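You operate a simulated robot arm through the tools that you are given. There is no shell and no other tool. Be economical: measure what you need, move in short steps, check, and stop when the job is done.

The job below is to be done with a simulated robot arm. You get a single attempt, and the scene is never put back.

Task
Power up the docked module at the volts and amps on its label.
Fine: set both dials before the output goes on; wait for PASS, then output off.

Only the result counts: the job must be done as asked and must still hold three seconds after the hand-in. Knocking over, shifting, dropping, spilling or breaking anything else fails it.

Robot
A 7-joint arm with a two-finger parallel gripper, fixed in place. Base frame: the origin is at the foot of the arm, x ahead of it, y to its left, z up; the work surface is at about z = 792. Lengths are in mm, angles in rad, forces in N, time in s.
With the tool pointing down near the work surface it reaches from about 220 to 680 mm from the base axis. Its first joint turns from -1.152 to 1.152 rad. Payload 2.4 kg.
The tool frame sits at the grasp point between the pads (the TCP): z along the fingers, y along the line on which they close. The tips reach 30 mm beyond it. Largest opening 94 mm; finger width 28, thickness 10; the body of the gripper, 50 by 96 mm, starts 55 mm behind the TCP.
Orientation is that of the tool frame in the base frame, as a unit quaternion [w, x, y, z]. With the fingers straight down and closing along the base's y, the tool's x points along the base's -x, its y along +y and its z along -z.

Tools
- The arm moves only by the tool play_rows. Its argument "increments" is a list of rows, each an object (a shift or turn left out is 0, a gripper value left out holds the last) with "rotation": the turn, a rotation vector about the tool's x, y, z in units of 6 degrees (1.0 is 6 degrees), a list of three; "translation": the shift along the tool's x, y, z in units of 25 mm (1.0 is 25 mm), a list of three; "claw": the opening in per cent of the stroke, from 0 (shut) to 100 (fully open). In form: [{"rotation": [wx, wy, wz], "translation": [dx, dy, dz], "claw": claw}, ...]. A call has 1 to 10 rows; each row shifts and turns the commanded pose from where the row before left it, along the tool's axes as they then stand. A call with a number of a shift or a turn outside -1 to 1 is refused whole. Each row takes 0.2 s and may step no farther than 50 mm and 0.15 rad from the row before; otherwise, or with a gripper value out of range, the whole call is refused. A pose out of reach is approached as far as the arm can. The call stops where the force on the tool passes 40 N (or 10 N more than at its start, if that is more) or the arm is blocked; 0.2 s more then pass. The fingers move at their own pace (about 153 mm/s each) and stop on an object; they squeeze with about 22 N. The grip force told is the motor's: it shows also when the fingers shut on nothing. Time passes only in rows, and 0.2 s behind the last, so rows that do not move let the fingers close. It gives the time, the measured TCP pose, the force on the tool (base axes), the opening and the grip force at its end, in the units of the frame above (readings bear some noise), and new pictures: "show" is both (left out), scene, wrist or none.
- Cameras (640 x 400 px; columns grow to the right, rows downward): "scene" is fixed at [35.4, 481.6, 1437.6]; the picture's right is [-0.68, -0.73, 0.00], its down [-0.52, 0.48, -0.71] and it looks along [0.52, -0.48, -0.71] (base axes); focal length 261 px, centre (320, 200). "wrist" rides on the gripper at [76, 14, -103] in the tool frame; the picture's right is [-0.18, 0.98, 0.00], its down [-0.75, -0.14, -0.64] and it looks along [-0.63, -0.12, 0.77] (tool axes); focal length 243 px, centre (320, 200). There is no depth. A picture from a camera that has moved, and an enlarged one, comes with that camera's place and axes in the base frame and with its lens. The place of the scene camera against the robot may be out by one fixed shift of up to 12 mm in any direction.
- zoom(camera, box): a new picture of the part [left, top, right, bottom] of that camera's present view, enlarged. No time passes.
- hand_in(): hands the job in; it is judged then, once.

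Go step by step. Nothing tells you positions but the pictures and the camera data: compare them with the known pose of the tool, close in by small moves and look again before you grip or let go. The budget is 120 turns and 170 pictures, counting those below and the enlarged ones. Unless the task says otherwise, let go and move clear before handing in, and close with one line.

The tools are called as name(argument=value, ...) on one line, values as JSON. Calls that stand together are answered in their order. play_rows: Moves the arm, as the interface text tells. Its arguments: {"type":"object","properties":{"increments":{"type":"array","items":{"type":"object","properties":{"rotation":{"type":"array","items":{"type":"number"}},"translation":{"type":"array","items":{"type":"number"}},"claw":{"type":"number"}}}},"show":{"type":"string","enum":["both","scene","wrist","none"]}},"required":["increments"]} The other tools are called the same way: zoom (camera, box) takes an enlarged picture of a part of a camera's view; hand_in () hands the job in.

At the start:

```text
t: 0.0
eef_pos: [391.4, 91.7, 1176.8]
orientation: [0.0, 0.001, 1.0, -0.001]
contact_force: [-0.4, -0.1, 1.4]
finger_gap: 93.9
finger_force: 0.1
```

scene: 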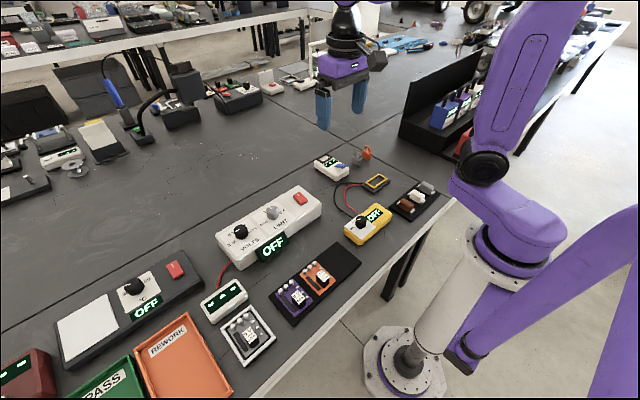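
wrist: 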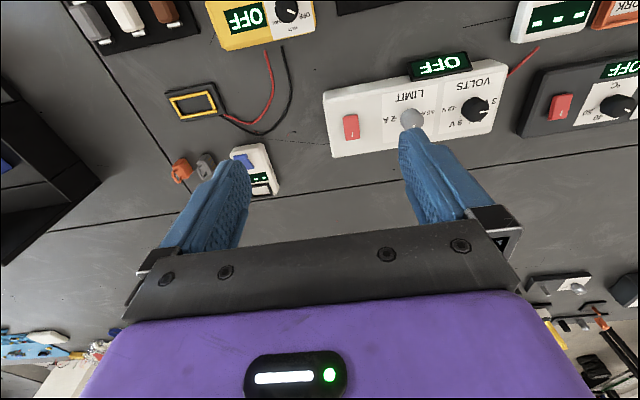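

I see a power supply (white box with VOLTS and LIMIT dials and a red switch) and several modules; I zoom in to read the labels.

zoom(camera="scene", box=[200, 170, 340, 270])

zoom(camera="scene", box=[190, 240, 370, 370])

zoom(camera="wrist", box=[320, 40, 510, 160])

```text
4.00 times, centred on (270, 220) of scene
camera zoom: at [35.4, 481.6, 1437.6], right [-0.68, -0.73, 0.0], down [-0.52, 0.48, -0.71], along [0.52, -0.48, -0.71], focal length 1044 px, centre (520, 120)
```

zoom: 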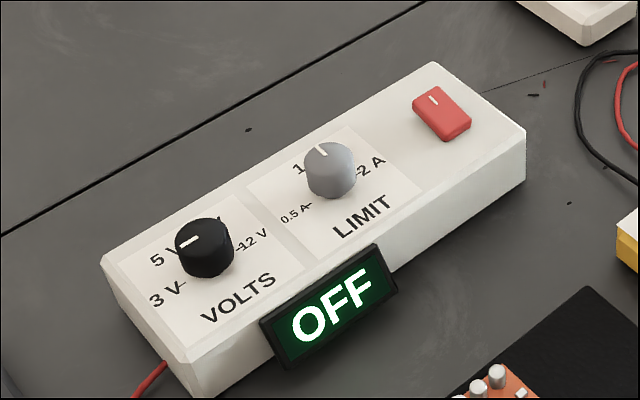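

```text
3.08 times, centred on (280, 305) of scene
camera zoom: at [35.4, 481.6, 1437.6], right [-0.68, -0.73, 0.0], down [-0.52, 0.48, -0.71], along [0.52, -0.48, -0.71], focal length 803 px, centre (443, -123)
```

zoom: 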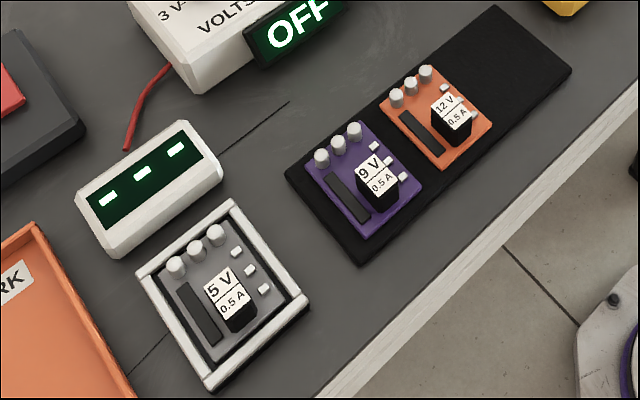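

```text
3.33 times, centred on (415, 100) of wrist
camera zoom: at [315.5, 107.1, 1279.3], right [0.18, 0.98, 0.0], down [0.75, -0.14, 0.64], along [0.63, -0.12, -0.77], focal length 809 px, centre (3, 533)
```

zoom: 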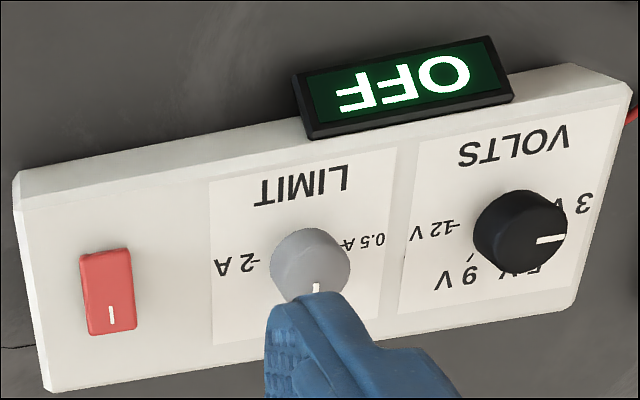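

The docked module (grey, in the white cradle) reads 5 V, 0.5 A. The VOLTS knob is near (512, 337) and LIMIT near (510, 232). I move above the VOLTS knob.

play_rows(increments=[{"translation": [-0.48, 0.97, 0.8], "claw": 100}, {"translation": [-0.48, 0.97, 0.8]}, {"translation": [-0.48, 0.97, 0.8]}, {"translation": [-0.48, 0.97, 0.8]}, {"translation": [-0.48, 0.97, 0.8]}, {"translation": [-0.48, 0.97, 0.8]}, {"translation": [-0.48, 0.97, 0.8]}, {"translation": [-0.48, 0.97, 0.8]}, {"translation": [-0.48, 0.97, 0.8]}, {"translation": [-0.48, 0.97, 0.8]}])

```text
t: 2.2
eef_pos: [511.8, 334.4, 975.9]
orientation: [0.001, 0.001, 1.0, 0.0]
contact_force: [0.6, 0.0, -0.2]
finger_gap: 94.1
finger_force: 0.0
camera wrist: at [435.5, 348.5, 1078.5], right [0.18, 0.98, 0.0], down [0.75, -0.14, 0.64], along [0.63, -0.12, -0.77], focal length 243 px, centre (320, 200)
```

scene: 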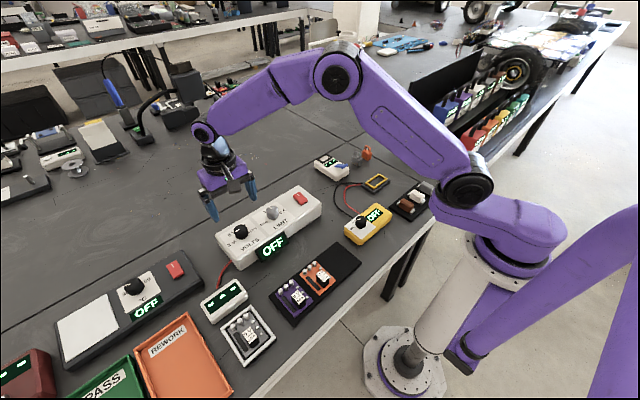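
wrist: 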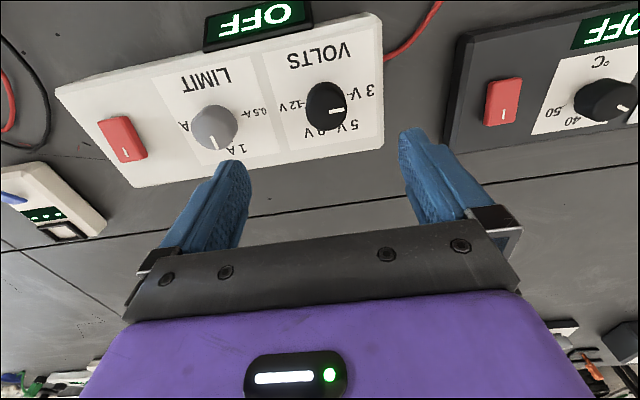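

The VOLTS knob top triangulates to about (506, 340, 862). I look closer at the dial.

zoom(camera="wrist", box=[230, 40, 400, 160])

zoom(camera="scene", box=[210, 195, 290, 265])

```text
3.33 times, centred on (315, 100) of wrist
camera zoom: at [435.5, 348.5, 1078.5], right [0.18, 0.98, 0.0], down [0.75, -0.14, 0.64], along [0.63, -0.12, -0.77], focal length 809 px, centre (337, 533)
```

zoom: 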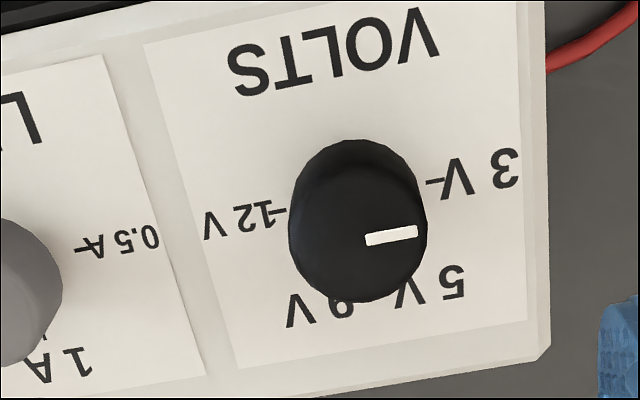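

```text
5.71 times, centred on (250, 230) of scene
camera zoom: at [35.4, 481.6, 1437.6], right [-0.68, -0.73, 0.0], down [-0.52, 0.48, -0.71], along [0.52, -0.48, -0.71], focal length 1492 px, centre (720, 29)
```

zoom: 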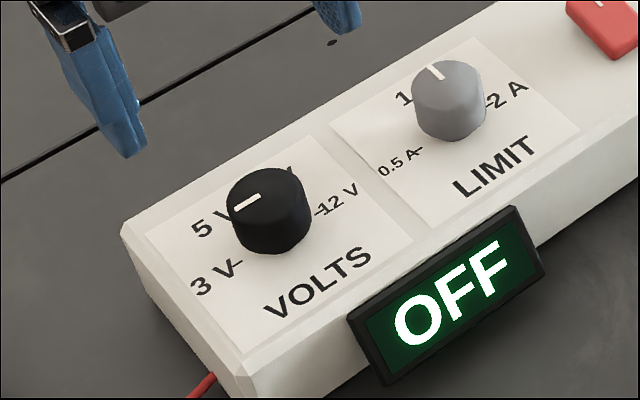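

I move forward so the camera looks straight down on the VOLTS dial and can see the 5 V tick.

play_rows(increments=[{"translation": [-0.9, 0, 0]}, {"translation": [-0.9, 0.2, 0]}, {"translation": [-0.8, 0.2, 0]}, {}], show="wrist")

zoom(camera="wrist", box=[240, 0, 400, 100])

```text
t: 3.2
eef_pos: [575.3, 344.9, 977.2]
orientation: [0.0, -0.001, 1.0, 0.0]
contact_force: [0.4, -0.8, -1.0]
finger_gap: 93.9
finger_force: 0.1
camera wrist: at [499.4, 359.3, 1078.9], right [0.18, 0.98, 0.0], down [0.75, -0.14, 0.64], along [0.63, -0.12, -0.77], focal length 243 px, centre (320, 200)
```

wrist: 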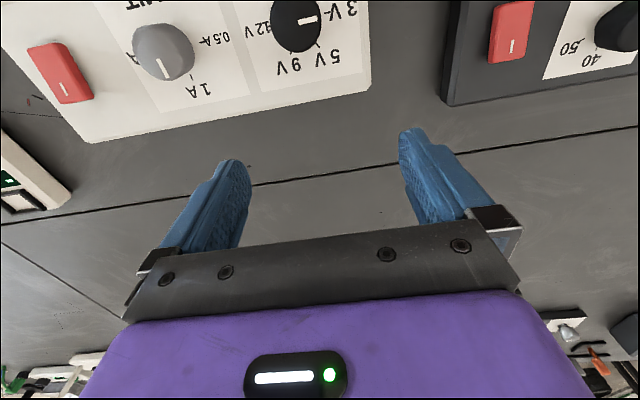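

```text
4.00 times, centred on (320, 50) of wrist
camera zoom: at [499.4, 359.3, 1078.9], right [0.18, 0.98, 0.0], down [0.75, -0.14, 0.64], along [0.63, -0.12, -0.77], focal length 970 px, centre (320, 800)
```

zoom: 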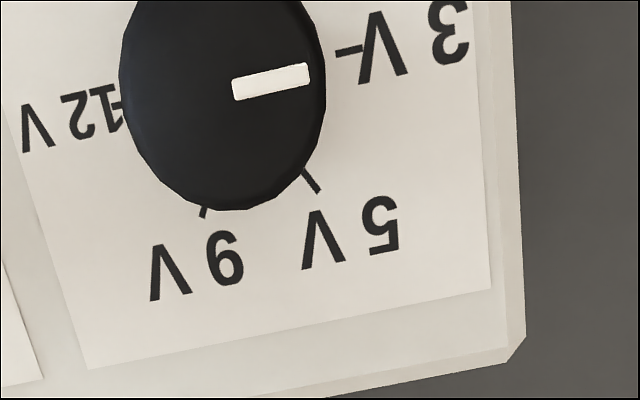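

The VOLTS knob is centred at about (510, 338.7), with its pointer at 3 V (90°) and the 5 V tick at about 31°. I go above it and descend partway.

play_rows(increments=[{"translation": [0.9, -0.1, 0]}, {"translation": [0.9, -0.1, 0]}, {"translation": [0.81, -0.05, 0]}, {"translation": [0, 0, 0.9]}, {"translation": [0, 0, 0.9]}, {"translation": [0, 0, 0.9]}, {"translation": [0, 0, 0.3]}, {}])

```text
t: 5.0
eef_pos: [512.1, 337.2, 902.4]
orientation: [-0.001, 0.0, 1.0, 0.0]
contact_force: [-0.1, 0.2, -0.2]
finger_gap: 94.1
finger_force: 0.1
camera wrist: at [436.3, 352.8, 1003.9], right [0.18, 0.98, 0.0], down [0.75, -0.14, 0.64], along [0.63, -0.12, -0.77], focal length 243 px, centre (320, 200)
```

scene: 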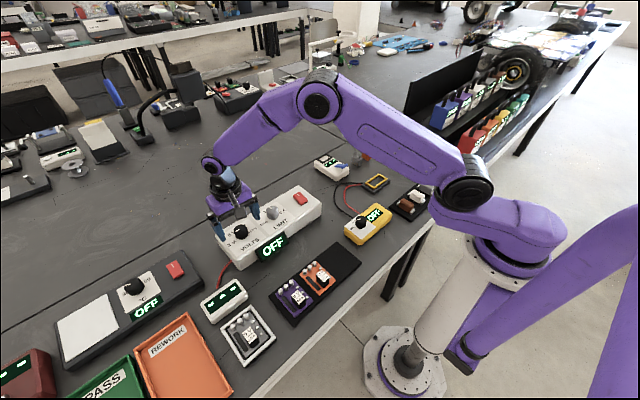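
wrist: 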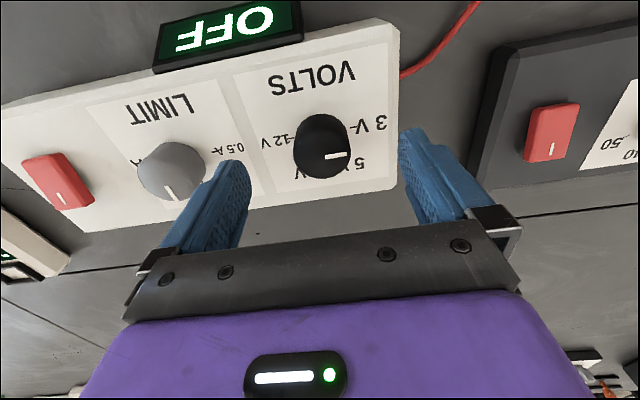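

Centred over the knob; I descend to grip height and close on it.

play_rows(increments=[{"translation": [0, 0.04, 0.4], "claw": 62}, {"translation": [0, 0, 0.4]}, {"translation": [0, 0, 0.4]}, {}], show="wrist")

```text
t: 6.0
eef_pos: [513.4, 339.9, 870.9]
orientation: [0.0, 0.0, 1.0, -0.001]
contact_force: [-0.1, 0.0, -1.0]
finger_gap: 58.2
finger_force: 0.0
camera wrist: at [436.1, 354.0, 973.7], right [0.18, 0.98, 0.0], down [0.75, -0.14, 0.64], along [0.63, -0.12, -0.77], focal length 243 px, centre (320, 200)
```

wrist: 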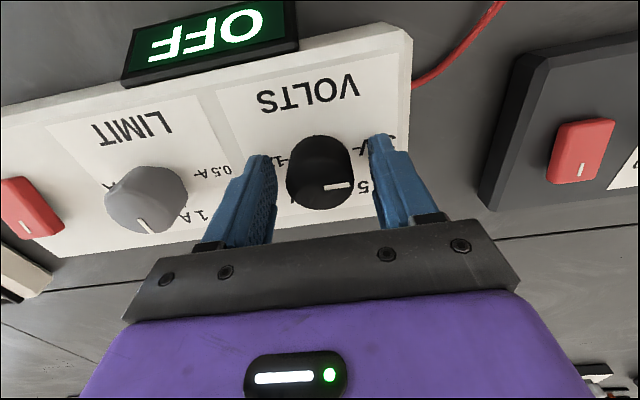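

The knob sits between the pads; I close.

play_rows(increments=[{"claw": 30}, {}, {}], show="wrist")

```text
t: 6.8
eef_pos: [511.9, 340.6, 871.1]
orientation: [0.001, 0.0, 1.0, 0.0]
contact_force: [0.4, 3.2, -2.6]
finger_gap: 36.4
finger_force: 45.0
camera wrist: at [435.8, 354.4, 973.7], right [0.18, 0.98, 0.0], down [0.75, -0.14, 0.64], along [0.63, -0.12, -0.77], focal length 243 px, centre (320, 200)
```

wrist: 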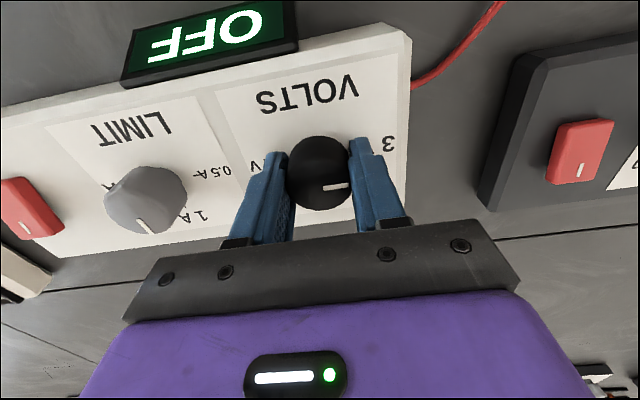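

Gripped (36 mm). I turn half-way, clockwise from above.

play_rows(increments=[{"rotation": [0, 0, 0.8]}, {"rotation": [0, 0, 0.8]}, {"rotation": [0, 0, 0.8]}, {"rotation": [0, 0, 0.8]}, {"rotation": [0, 0, 0.8]}, {"rotation": [0, 0, 0.8]}, {}])

```text
t: 8.4
eef_pos: [511.1, 338.4, 871.6]
orientation: [0.001, 0.25, 0.968, -0.001]
contact_force: [-0.8, 3.7, -16.1]
finger_gap: 36.0
finger_force: 45.0
camera wrist: at [451.8, 388.7, 973.7], right [0.64, 0.77, 0.0], down [0.59, -0.49, 0.64], along [0.49, -0.41, -0.77], focal length 243 px, centre (320, 200)
```

scene: 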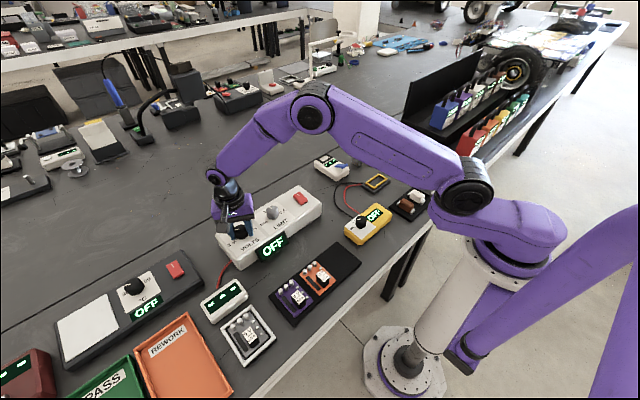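
wrist: 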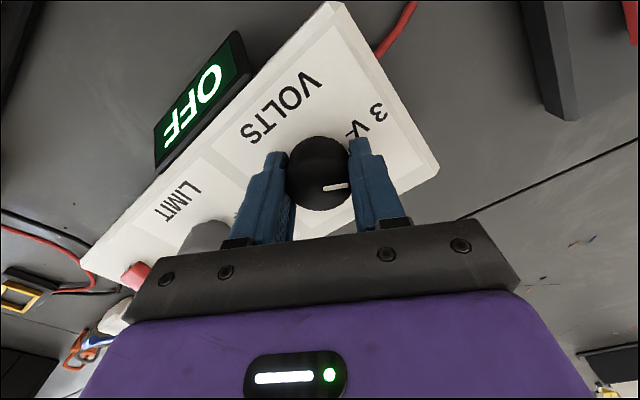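

The knob turns with the gripper. I turn the rest.

play_rows(increments=[{"rotation": [0, 0, 0.84]}, {"rotation": [0, 0, 0.84]}, {"rotation": [0, 0, 0.84]}, {"rotation": [0, 0, 0.84]}, {"rotation": [0, 0, 0.84]}, {"rotation": [0, 0, 0.84]}, {}], show="wrist")

zoom(camera="wrist", box=[240, 80, 400, 220])

```text
t: 10.0
eef_pos: [511.7, 337.8, 871.1]
orientation: [-0.002, 0.493, 0.87, -0.002]
contact_force: [-9.9, -10.5, -13.1]
finger_gap: 35.8
finger_force: 45.1
camera wrist: at [484.4, 411.7, 973.6], right [0.94, 0.35, 0.0], down [0.27, -0.72, 0.64], along [0.22, -0.6, -0.77], focal length 243 px, centre (320, 200)
```

wrist: 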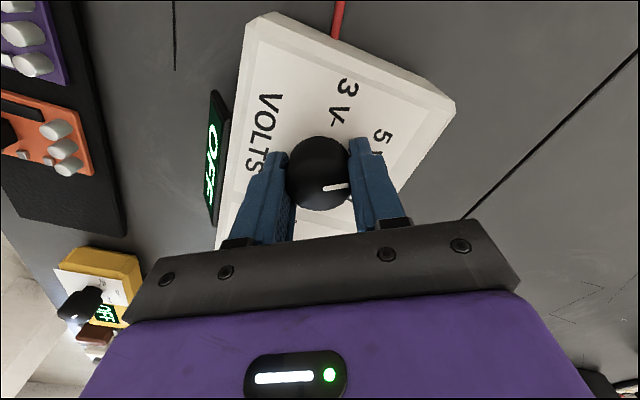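

```text
2.86 times, centred on (320, 150) of wrist
camera zoom: at [484.4, 411.7, 973.6], right [0.94, 0.35, 0.0], down [0.27, -0.72, 0.64], along [0.22, -0.6, -0.77], focal length 693 px, centre (320, 343)
```

zoom: 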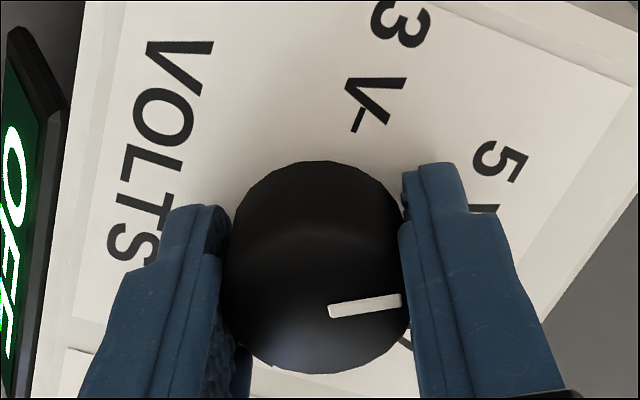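

Turned by 59°. I open, rise, and look at where the pointer stands.

play_rows(increments=[{"claw": 65}, {}, {"translation": [0, 0, -0.6]}, {"translation": [0, 0, -0.9]}, {"translation": [0, 0, -0.9]}, {"translation": [0, 0, -0.6]}, {}])

zoom(camera="wrist", box=[240, 50, 400, 170])

zoom(camera="scene", box=[210, 195, 290, 265])

```text
t: 11.6
eef_pos: [511.6, 340.3, 946.7]
orientation: [0.0, 0.493, 0.87, 0.0]
contact_force: [-0.7, 0.1, 0.5]
finger_gap: 61.1
finger_force: 0.0
camera wrist: at [484.3, 413.0, 1049.2], right [0.94, 0.35, 0.0], down [0.27, -0.72, 0.64], along [0.22, -0.6, -0.77], focal length 243 px, centre (320, 200)
```

scene: 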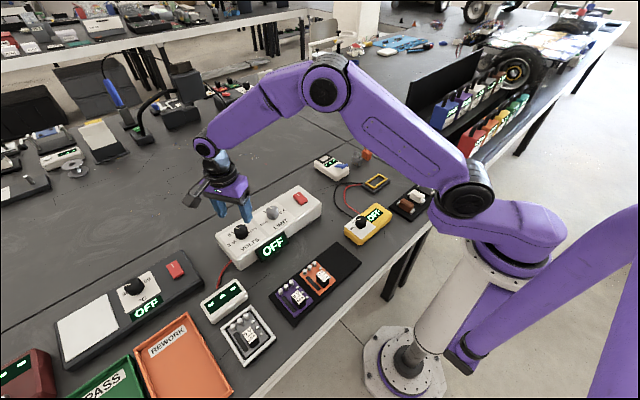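
wrist: 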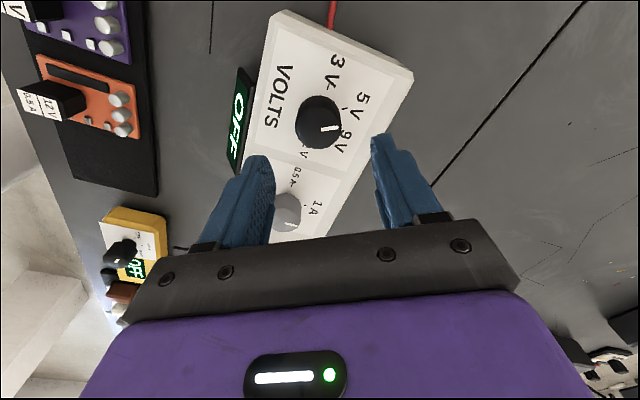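

```text
3.33 times, centred on (320, 110) of wrist
camera zoom: at [484.3, 413.0, 1049.2], right [0.94, 0.35, 0.0], down [0.27, -0.72, 0.64], along [0.22, -0.6, -0.77], focal length 809 px, centre (320, 500)
```

zoom: 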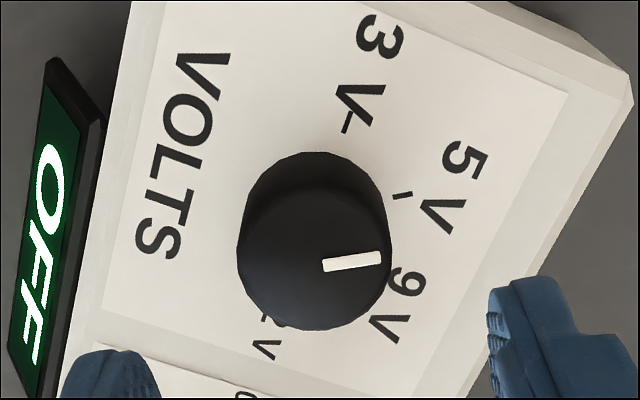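

```text
5.71 times, centred on (250, 230) of scene
camera zoom: at [35.4, 481.6, 1437.6], right [-0.68, -0.73, 0.0], down [-0.52, 0.48, -0.71], along [0.52, -0.48, -0.71], focal length 1492 px, centre (720, 29)
```

zoom: 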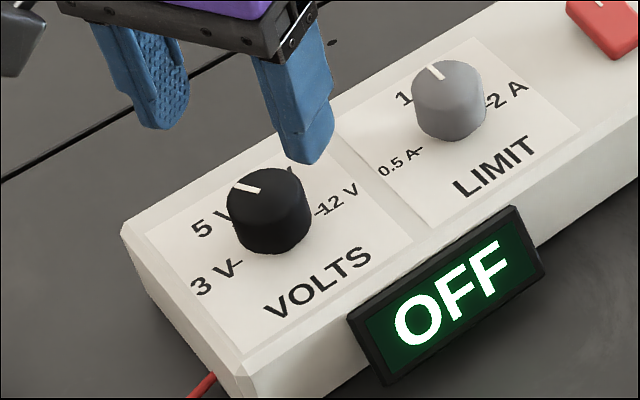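

The VOLTS pointer is at about 28° against a tick at about 29°, so it reads 5 V. I move over the LIMIT dial.

play_rows(increments=[{"translation": [-0.9, -0.585, 0]}, {"translation": [-0.9, -0.585, 0]}, {"translation": [-0.9, -0.585, 0]}, {"translation": [-0.89, -0.585, 0]}, {"rotation": [0, 0, -0.8], "translation": [0, 0, -0.6]}, {"rotation": [0, 0, -0.8]}, {"rotation": [0, 0, -0.75]}, {}], show="wrist")

zoom(camera="wrist", box=[240, 60, 400, 160])

```text
t: 13.4
eef_pos: [508.0, 232.9, 963.0]
orientation: [0.0, 0.382, 0.924, 0.0]
contact_force: [0.5, -0.1, -0.1]
finger_gap: 61.5
finger_force: 0.1
camera wrist: at [464.3, 296.4, 1064.9], right [0.82, 0.57, 0.0], down [0.43, -0.63, 0.64], along [0.36, -0.53, -0.77], focal length 243 px, centre (320, 200)
```

wrist: 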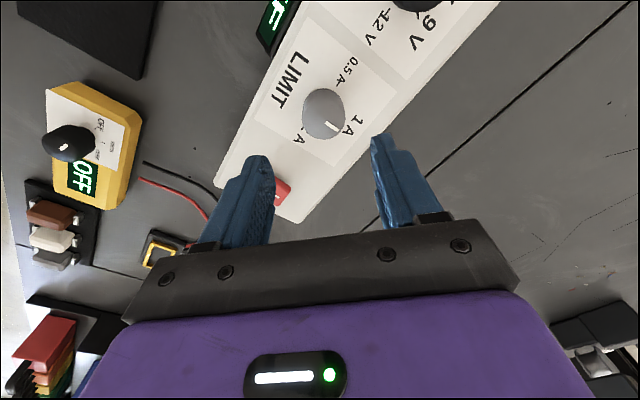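

```text
4.00 times, centred on (320, 110) of wrist
camera zoom: at [464.3, 296.4, 1064.9], right [0.82, 0.57, 0.0], down [0.43, -0.63, 0.64], along [0.36, -0.53, -0.77], focal length 970 px, centre (320, 560)
```

zoom: 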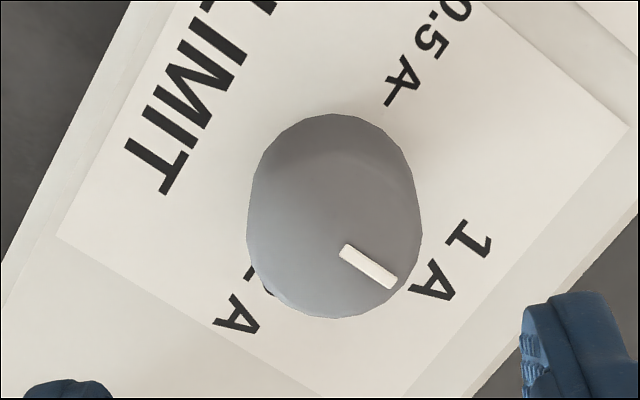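

LIMIT is centred at about (511, 232), with its pointer at 0° (1 A) and the 0.5 A tick at 90° to the left. I descend onto it.

play_rows(increments=[{"translation": [-0.11, 0.05, 0.8]}, {"translation": [0, 0, 0.8]}, {"translation": [0, 0, 0.8]}, {"translation": [0, 0, 0.6]}, {"translation": [0, 0, 0.4]}, {"translation": [0, 0, 0.26]}, {}], show="wrist")

```text
t: 15.0
eef_pos: [510.5, 231.3, 869.7]
orientation: [0.0, 0.382, 0.924, 0.0]
contact_force: [-0.3, 1.0, 0.5]
finger_gap: 60.9
finger_force: 0.1
camera wrist: at [466.2, 295.1, 972.3], right [0.82, 0.57, 0.0], down [0.43, -0.63, 0.64], along [0.36, -0.53, -0.77], focal length 243 px, centre (320, 200)
```

wrist: 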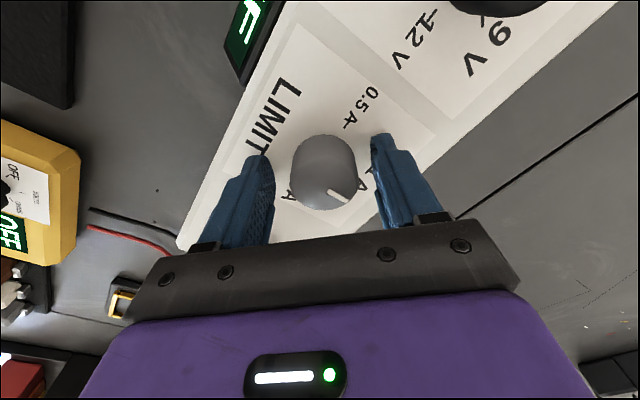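

Well centred; I close on the knob and start turning counter-clockwise from above.

play_rows(increments=[{"claw": 30}, {}, {}, {"rotation": [0, 0, -0.8]}, {"rotation": [0, 0, -0.8]}, {"rotation": [0, 0, -0.8]}, {"rotation": [0, 0, -0.8]}, {"rotation": [0, 0, -0.8]}, {}], show="wrist")

```text
t: 17.0
eef_pos: [510.8, 232.2, 870.7]
orientation: [0.0, 0.18, 0.984, 0.001]
contact_force: [3.9, 19.6, -3.1]
finger_gap: 39.2
finger_force: 9.4
camera wrist: at [444.0, 273.2, 972.6], right [0.52, 0.85, 0.0], down [0.65, -0.4, 0.64], along [0.55, -0.33, -0.77], focal length 243 px, centre (320, 200)
```

wrist: 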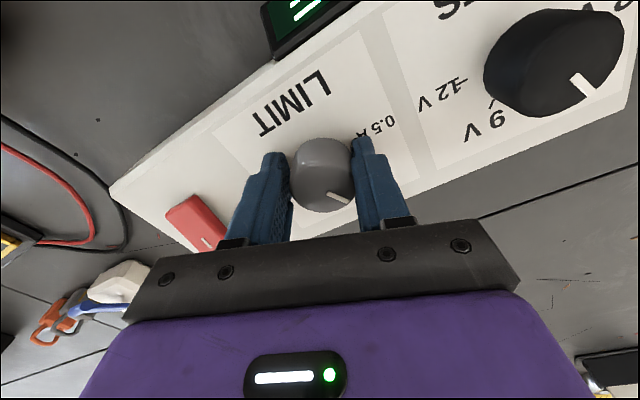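

The knob follows, but there is a 20 N side force along +y, so I ease the tool about 1.5 mm that way and continue.

play_rows(increments=[{"translation": [0.02, 0.06, 0]}, {}, {"rotation": [0, 0, -0.8]}, {"rotation": [0, 0, -0.8]}, {"rotation": [0, 0, -0.8]}, {"rotation": [0, 0, -0.8]}, {}], show="wrist")

```text
t: 18.6
eef_pos: [510.6, 234.2, 870.3]
orientation: [0.0, 0.014, 1.0, 0.0]
contact_force: [2.0, 15.9, -3.4]
finger_gap: 38.1
finger_force: 8.7
camera wrist: at [434.6, 250.3, 972.6], right [0.21, 0.98, 0.0], down [0.75, -0.16, 0.64], along [0.63, -0.14, -0.77], focal length 243 px, centre (320, 200)
```

wrist: 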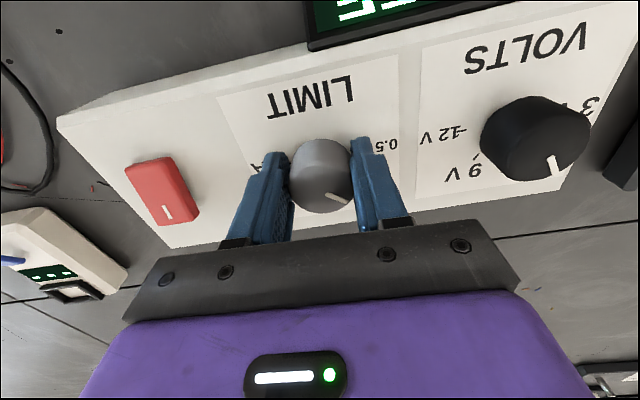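

Still following. I ease a little more in +y and continue the turn.

play_rows(increments=[{"translation": [0, 0.06, 0], "claw": 20}, {}, {"rotation": [0, 0, -0.8]}, {"rotation": [0, 0, -0.8]}, {"rotation": [0, 0, -0.8]}, {"rotation": [0, 0, -0.8]}, {"rotation": [0, 0, -0.8]}, {"rotation": [0, 0, -0.8]}, {}], show="wrist")

zoom(camera="wrist", box=[240, 80, 400, 220])

```text
t: 20.6
eef_pos: [510.8, 234.5, 869.9]
orientation: [0.0, -0.235, 0.972, -0.001]
contact_force: [-2.6, 14.2, -2.9]
finger_gap: 34.9
finger_force: 45.2
camera wrist: at [436.2, 213.4, 972.7], right [-0.28, 0.96, 0.0], down [0.73, 0.22, 0.64], along [0.62, 0.18, -0.77], focal length 243 px, centre (320, 200)
```

wrist: 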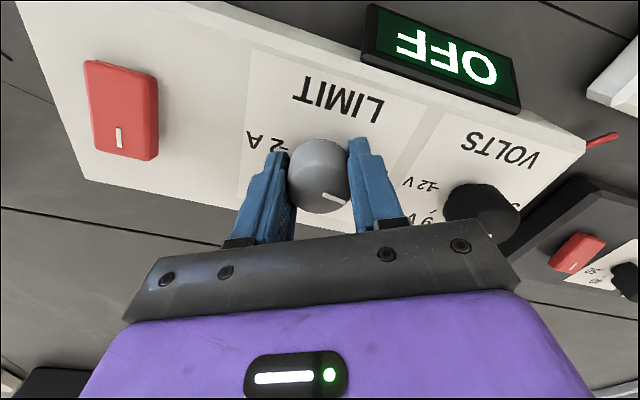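

```text
2.86 times, centred on (320, 150) of wrist
camera zoom: at [436.2, 213.4, 972.7], right [-0.28, 0.96, 0.0], down [0.73, 0.22, 0.64], along [0.62, 0.18, -0.77], focal length 693 px, centre (320, 343)
```

zoom: 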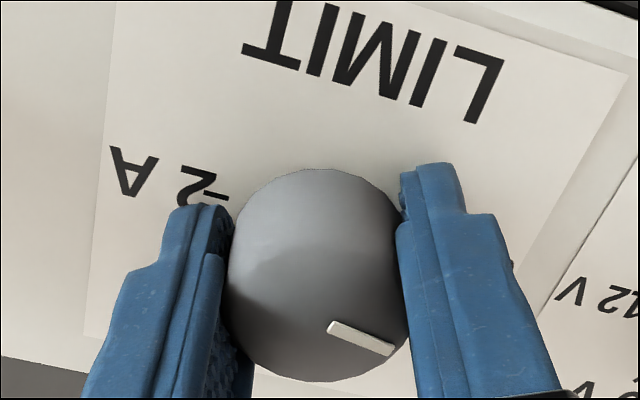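

The pointer measures around 75–80° now; I turn another 12° or so, then release and check.

play_rows(increments=[{"rotation": [0, 0, -0.7]}, {"rotation": [0, 0, -0.7]}, {"rotation": [0, 0, -0.6]}, {}, {"claw": 65}, {}, {"translation": [0, 0, -0.6]}, {"translation": [0, 0, -0.9]}, {"translation": [0, 0, -0.9]}, {"translation": [0, 0, -0.9]}], show="wrist")

zoom(camera="wrist", box=[240, 60, 400, 160])

zoom(camera="scene", box=[220, 180, 310, 260])

```text
t: 22.8
eef_pos: [509.9, 235.4, 952.4]
orientation: [0.001, -0.335, 0.942, 0.0]
contact_force: [-0.3, -0.3, 0.5]
finger_gap: 61.2
finger_force: 0.1
camera wrist: at [441.7, 198.7, 1055.1], right [-0.48, 0.88, 0.0], down [0.67, 0.37, 0.64], along [0.56, 0.31, -0.77], focal length 243 px, centre (320, 200)
```

wrist: 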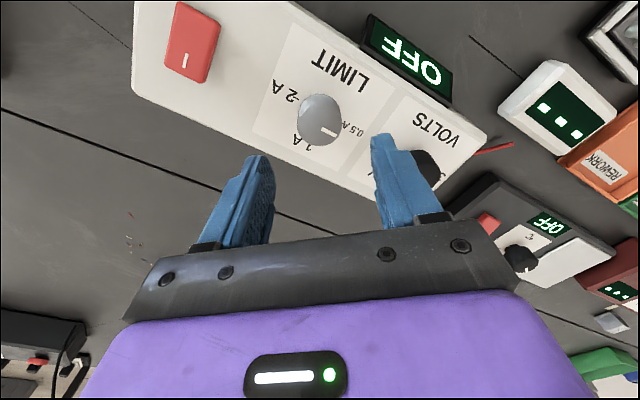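

```text
4.00 times, centred on (320, 110) of wrist
camera zoom: at [441.7, 198.7, 1055.1], right [-0.48, 0.88, 0.0], down [0.67, 0.37, 0.64], along [0.56, 0.31, -0.77], focal length 970 px, centre (320, 560)
```

zoom: 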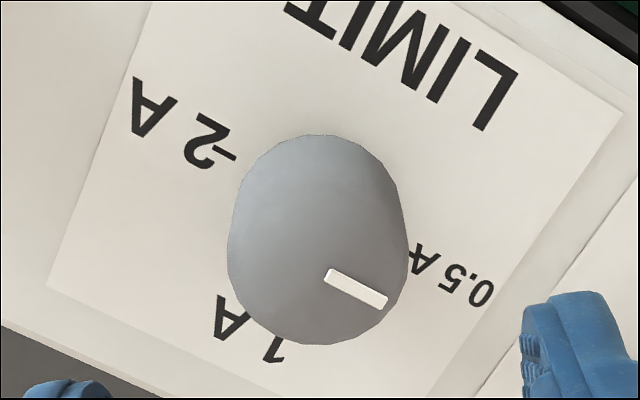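

```text
5.00 times, centred on (265, 220) of scene
camera zoom: at [35.4, 481.6, 1437.6], right [-0.68, -0.73, 0.0], down [-0.52, 0.48, -0.71], along [0.52, -0.48, -0.71], focal length 1305 px, centre (595, 100)
```

zoom: 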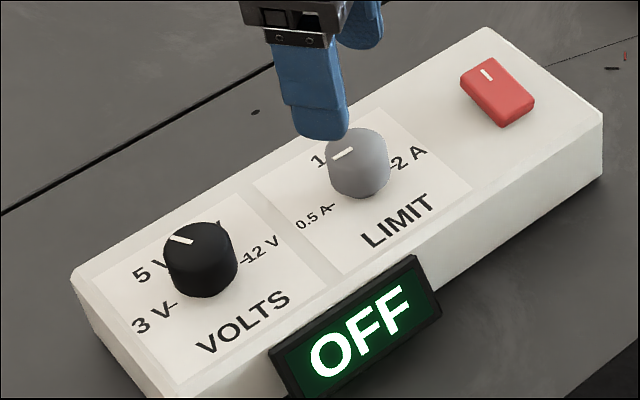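

I zoom deeper to verify both pointers.

zoom(camera="scene", box=[255, 195, 295, 220])

zoom(camera="scene", box=[222, 215, 262, 240])

```text
16.00 times, centred on (275, 208) of scene
camera zoom: at [35.4, 481.6, 1437.6], right [-0.68, -0.73, 0.0], down [-0.52, 0.48, -0.71], along [0.52, -0.48, -0.71], focal length 4177 px, centre (1040, 80)
```

zoom: 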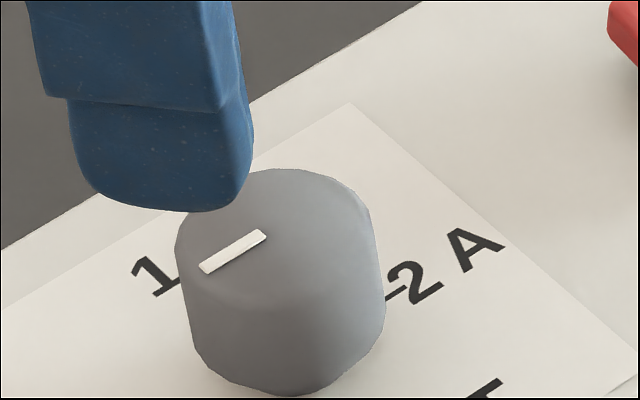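

```text
16.00 times, centred on (242, 228) of scene
camera zoom: at [35.4, 481.6, 1437.6], right [-0.68, -0.73, 0.0], down [-0.52, 0.48, -0.71], along [0.52, -0.48, -0.71], focal length 4177 px, centre (1568, -240)
```

zoom: 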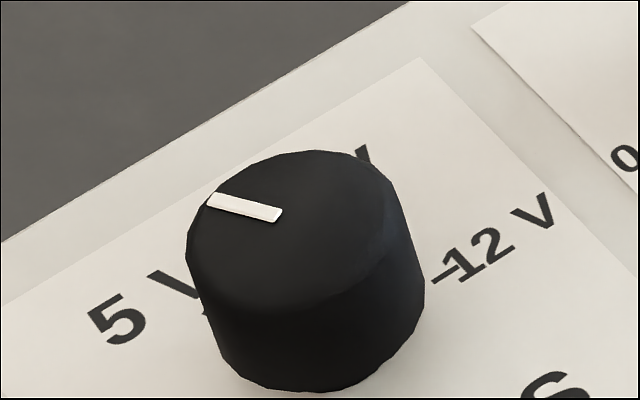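

Both pointers agree in both cameras: 5 V at about 31° and 0.5 A at about 90°. Next I straighten the tool and look at the red switch from above.

play_rows(increments=[{"rotation": [0, 0, 0.93], "translation": [0, 0, -0.5]}, {"rotation": [0, 0, 0.93]}, {"rotation": [0, 0, 0.93]}, {"rotation": [0, 0, 0.93]}, {"rotation": [0, 0, 0.93]}, {"rotation": [0, 0, 0.93]}, {"rotation": [0, 0, 0.93]}, {"translation": [0, -1, 0]}, {"translation": [0, -1, 0]}, {"translation": [0, -1, 0]}], show="none")

play_rows(increments=[{"translation": [0, -1, 0], "claw": 0}, {}, {}], show="wrist")

zoom(camera="wrist", box=[240, 60, 400, 160])

zoom(camera="scene", box=[280, 180, 328, 210])

```text
t: 25.0
eef_pos: [509.6, 158.5, 965.6]
orientation: [0.0, 0.0, 1.0, 0.0]
contact_force: [-0.2, -0.4, 0.1]
finger_gap: 61.0
finger_force: 0.1
```

```text
t: 25.8
eef_pos: [509.6, 133.4, 966.4]
orientation: [0.0, 0.001, 1.0, 0.0]
contact_force: [-0.1, -0.5, 0.0]
finger_gap: 0.0
finger_force: 21.8
camera wrist: at [432.9, 147.4, 1067.4], right [0.18, 0.98, 0.0], down [0.75, -0.14, 0.64], along [0.63, -0.12, -0.77], focal length 243 px, centre (320, 200)
```

wrist: 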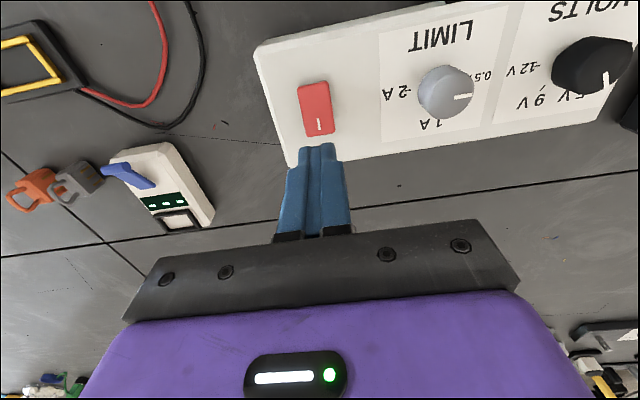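

```text
4.00 times, centred on (320, 110) of wrist
camera zoom: at [432.9, 147.4, 1067.4], right [0.18, 0.98, 0.0], down [0.75, -0.14, 0.64], along [0.63, -0.12, -0.77], focal length 970 px, centre (320, 560)
```

zoom: 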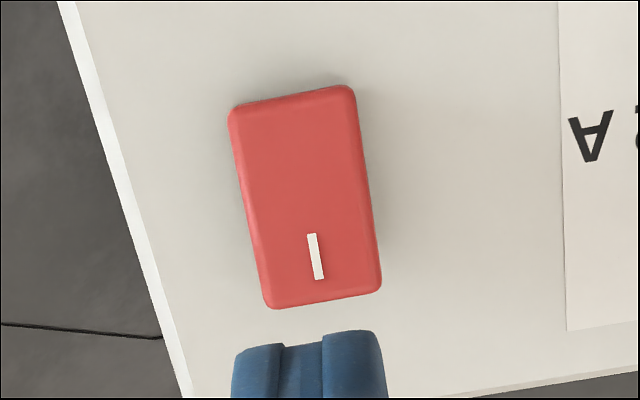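

```text
13.33 times, centred on (304, 195) of scene
camera zoom: at [35.4, 481.6, 1437.6], right [-0.68, -0.73, 0.0], down [-0.52, 0.48, -0.71], along [0.52, -0.48, -0.71], focal length 3481 px, centre (533, 267)
```

zoom: 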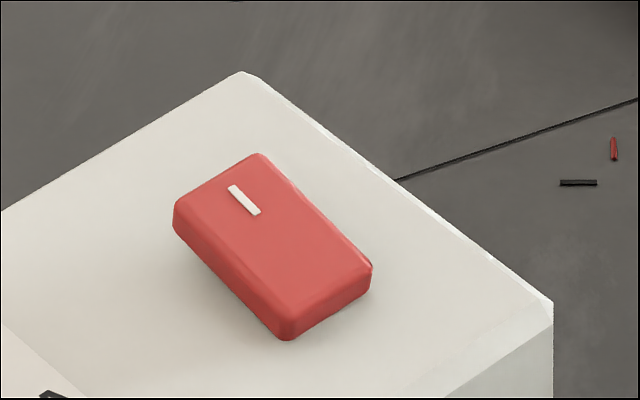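

The rocker spans x from about 489 to 527 at y of about 129.5, with the "I" end on the far side. I go above the "I" end.

play_rows(increments=[{"translation": [-0.8, -0.15, 0]}, {"translation": [0, 0, 0.9]}, {"translation": [0, 0, 0.9]}, {"translation": [0, 0, 0.9]}, {"translation": [0, 0, 0.4]}, {}])

zoom(camera="scene", box=[270, 170, 334, 210])

```text
t: 27.2
eef_pos: [530.5, 130.7, 887.8]
orientation: [0.001, -0.001, 1.0, 0.0]
contact_force: [0.6, -0.3, 2.7]
finger_gap: 0.0
finger_force: 21.8
camera wrist: at [454.2, 145.1, 989.2], right [0.18, 0.98, 0.0], down [0.75, -0.14, 0.64], along [0.63, -0.12, -0.77], focal length 243 px, centre (320, 200)
```

scene: 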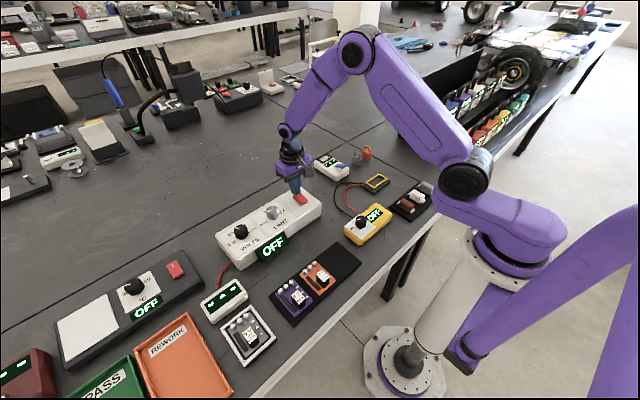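
wrist: 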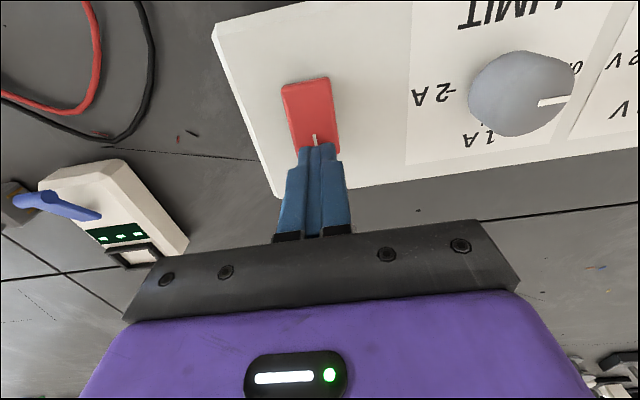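

```text
10.00 times, centred on (302, 190) of scene
camera zoom: at [35.4, 481.6, 1437.6], right [-0.68, -0.73, 0.0], down [-0.52, 0.48, -0.71], along [0.52, -0.48, -0.71], focal length 2610 px, centre (500, 300)
```

zoom: 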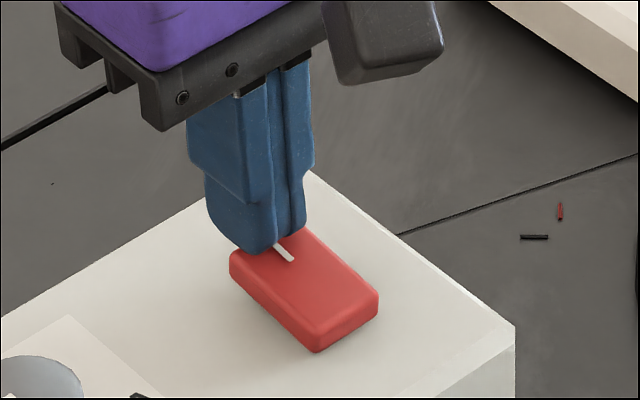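

Aligned over the "I" end; I press down in small steps.

play_rows(increments=[{"translation": [0, 0, 0.15]}, {"translation": [0, 0, 0.12]}, {"translation": [0, 0, 0.12]}, {"translation": [0, 0, 0.12]}], show="scene")

```text
t: 27.9
eef_pos: [532.4, 130.3, 884.0]
orientation: [0.003, 0.001, 1.0, 0.001]
contact_force: [-0.2, -0.1, 3.6]
finger_gap: 0.1
finger_force: 22.1
stopped in row 3: the force on the tool passed its limit (the readings are from after the stop); the commanded pose is now the measured one
```

scene: 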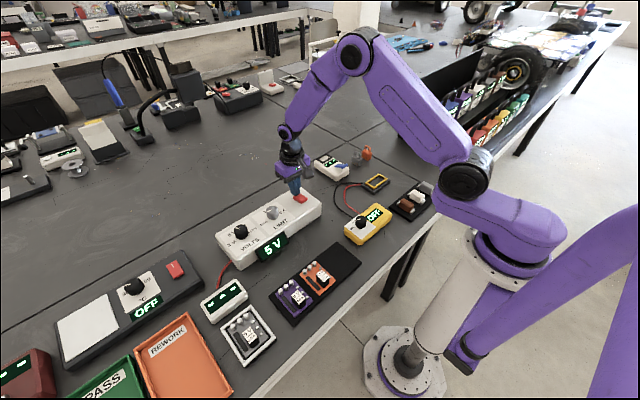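

The output is on and the display reads 5 V. I lift slightly and wait for PASS.

play_rows(increments=[{"translation": [0, 0, -0.6]}, {"translation": [0, 0, -0.6]}, {}, {}, {}], show="none")

zoom(camera="scene", box=[190, 170, 340, 330])

```text
t: 29.1
eef_pos: [530.8, 130.5, 913.2]
orientation: [0.002, -0.001, 1.0, 0.001]
contact_force: [0.5, 0.3, -0.2]
finger_gap: 0.1
finger_force: 21.6
```

```text
2.50 times, centred on (265, 250) of scene
camera zoom: at [35.4, 481.6, 1437.6], right [-0.68, -0.73, 0.0], down [-0.52, 0.48, -0.71], along [0.52, -0.48, -0.71], focal length 653 px, centre (458, 75)
```

zoom: 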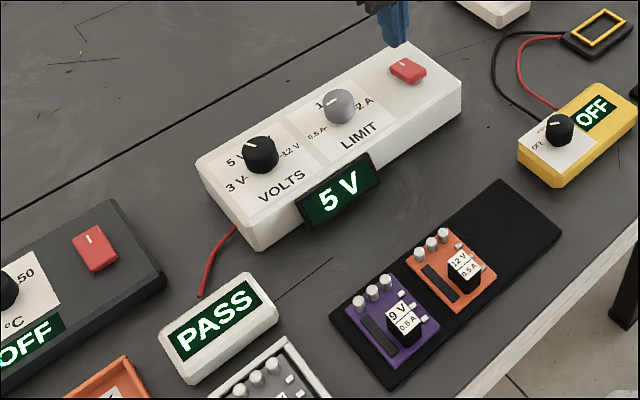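

PASS is showing. I check how the rocker now stands before switching off.

zoom(camera="scene", box=[280, 180, 328, 210])

```text
13.33 times, centred on (304, 195) of scene
camera zoom: at [35.4, 481.6, 1437.6], right [-0.68, -0.73, 0.0], down [-0.52, 0.48, -0.71], along [0.52, -0.48, -0.71], focal length 3481 px, centre (533, 267)
```

zoom: 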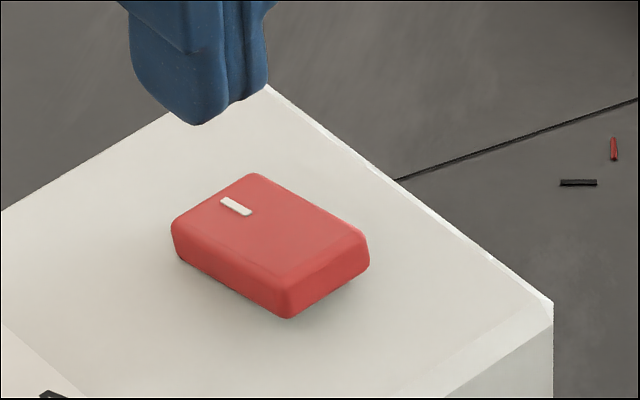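

The near end is up now; I move over it and press.

play_rows(increments=[{"translation": [0.87, 0, 0]}, {"translation": [0.87, 0, 0]}, {}, {"translation": [0, 0, 0.5]}, {"translation": [0, 0, 0.3]}, {"translation": [0, 0, 0.12]}, {"translation": [0, 0, 0.12]}, {"translation": [0, 0, 0.12]}, {"translation": [0, 0, 0.12]}], show="scene")

```text
t: 31.3
eef_pos: [488.8, 130.1, 883.6]
orientation: [0.004, -0.001, 1.0, 0.001]
contact_force: [-5.5, -0.6, 11.2]
finger_gap: 0.0
finger_force: 21.5
stopped in row 9: the force on the tool passed its limit (the readings are from after the stop); the commanded pose is now the measured one
```

scene: 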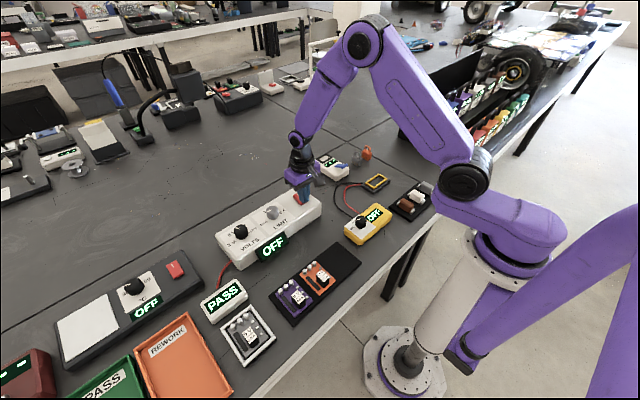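

The output is OFF and the tester still shows PASS. I rise clear.

play_rows(increments=[{"translation": [0, 0, -0.6]}, {"translation": [0, 0, -0.9]}, {"translation": [0, 0, -0.9]}, {"translation": [0, 0, -0.9]}, {}], show="none")

zoom(camera="scene", box=[190, 170, 340, 330])

```text
t: 32.5
eef_pos: [487.2, 131.6, 966.0]
orientation: [0.003, 0.0, 1.0, 0.001]
contact_force: [-0.5, 0.4, -0.4]
finger_gap: 0.1
finger_force: 21.7
```

```text
2.50 times, centred on (265, 250) of scene
camera zoom: at [35.4, 481.6, 1437.6], right [-0.68, -0.73, 0.0], down [-0.52, 0.48, -0.71], along [0.52, -0.48, -0.71], focal length 653 px, centre (458, 75)
```

zoom: 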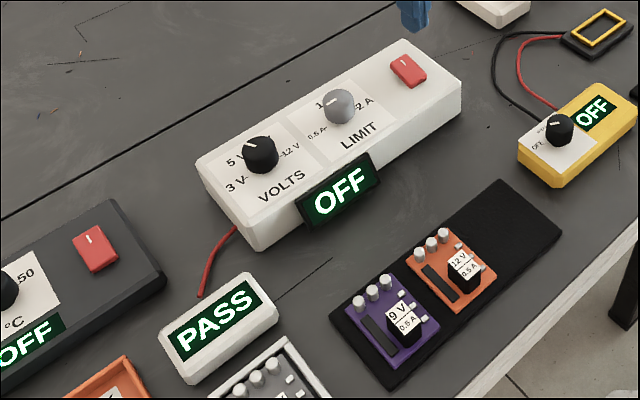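

The tester shows PASS, the output is OFF and the arm is clear, so I hand in.

hand_in()

```text
The job is handed in.
```

The docked module was powered at the 5 V and 0.5 A on its label; it reached PASS, the output was then switched off, and the job is handed in.
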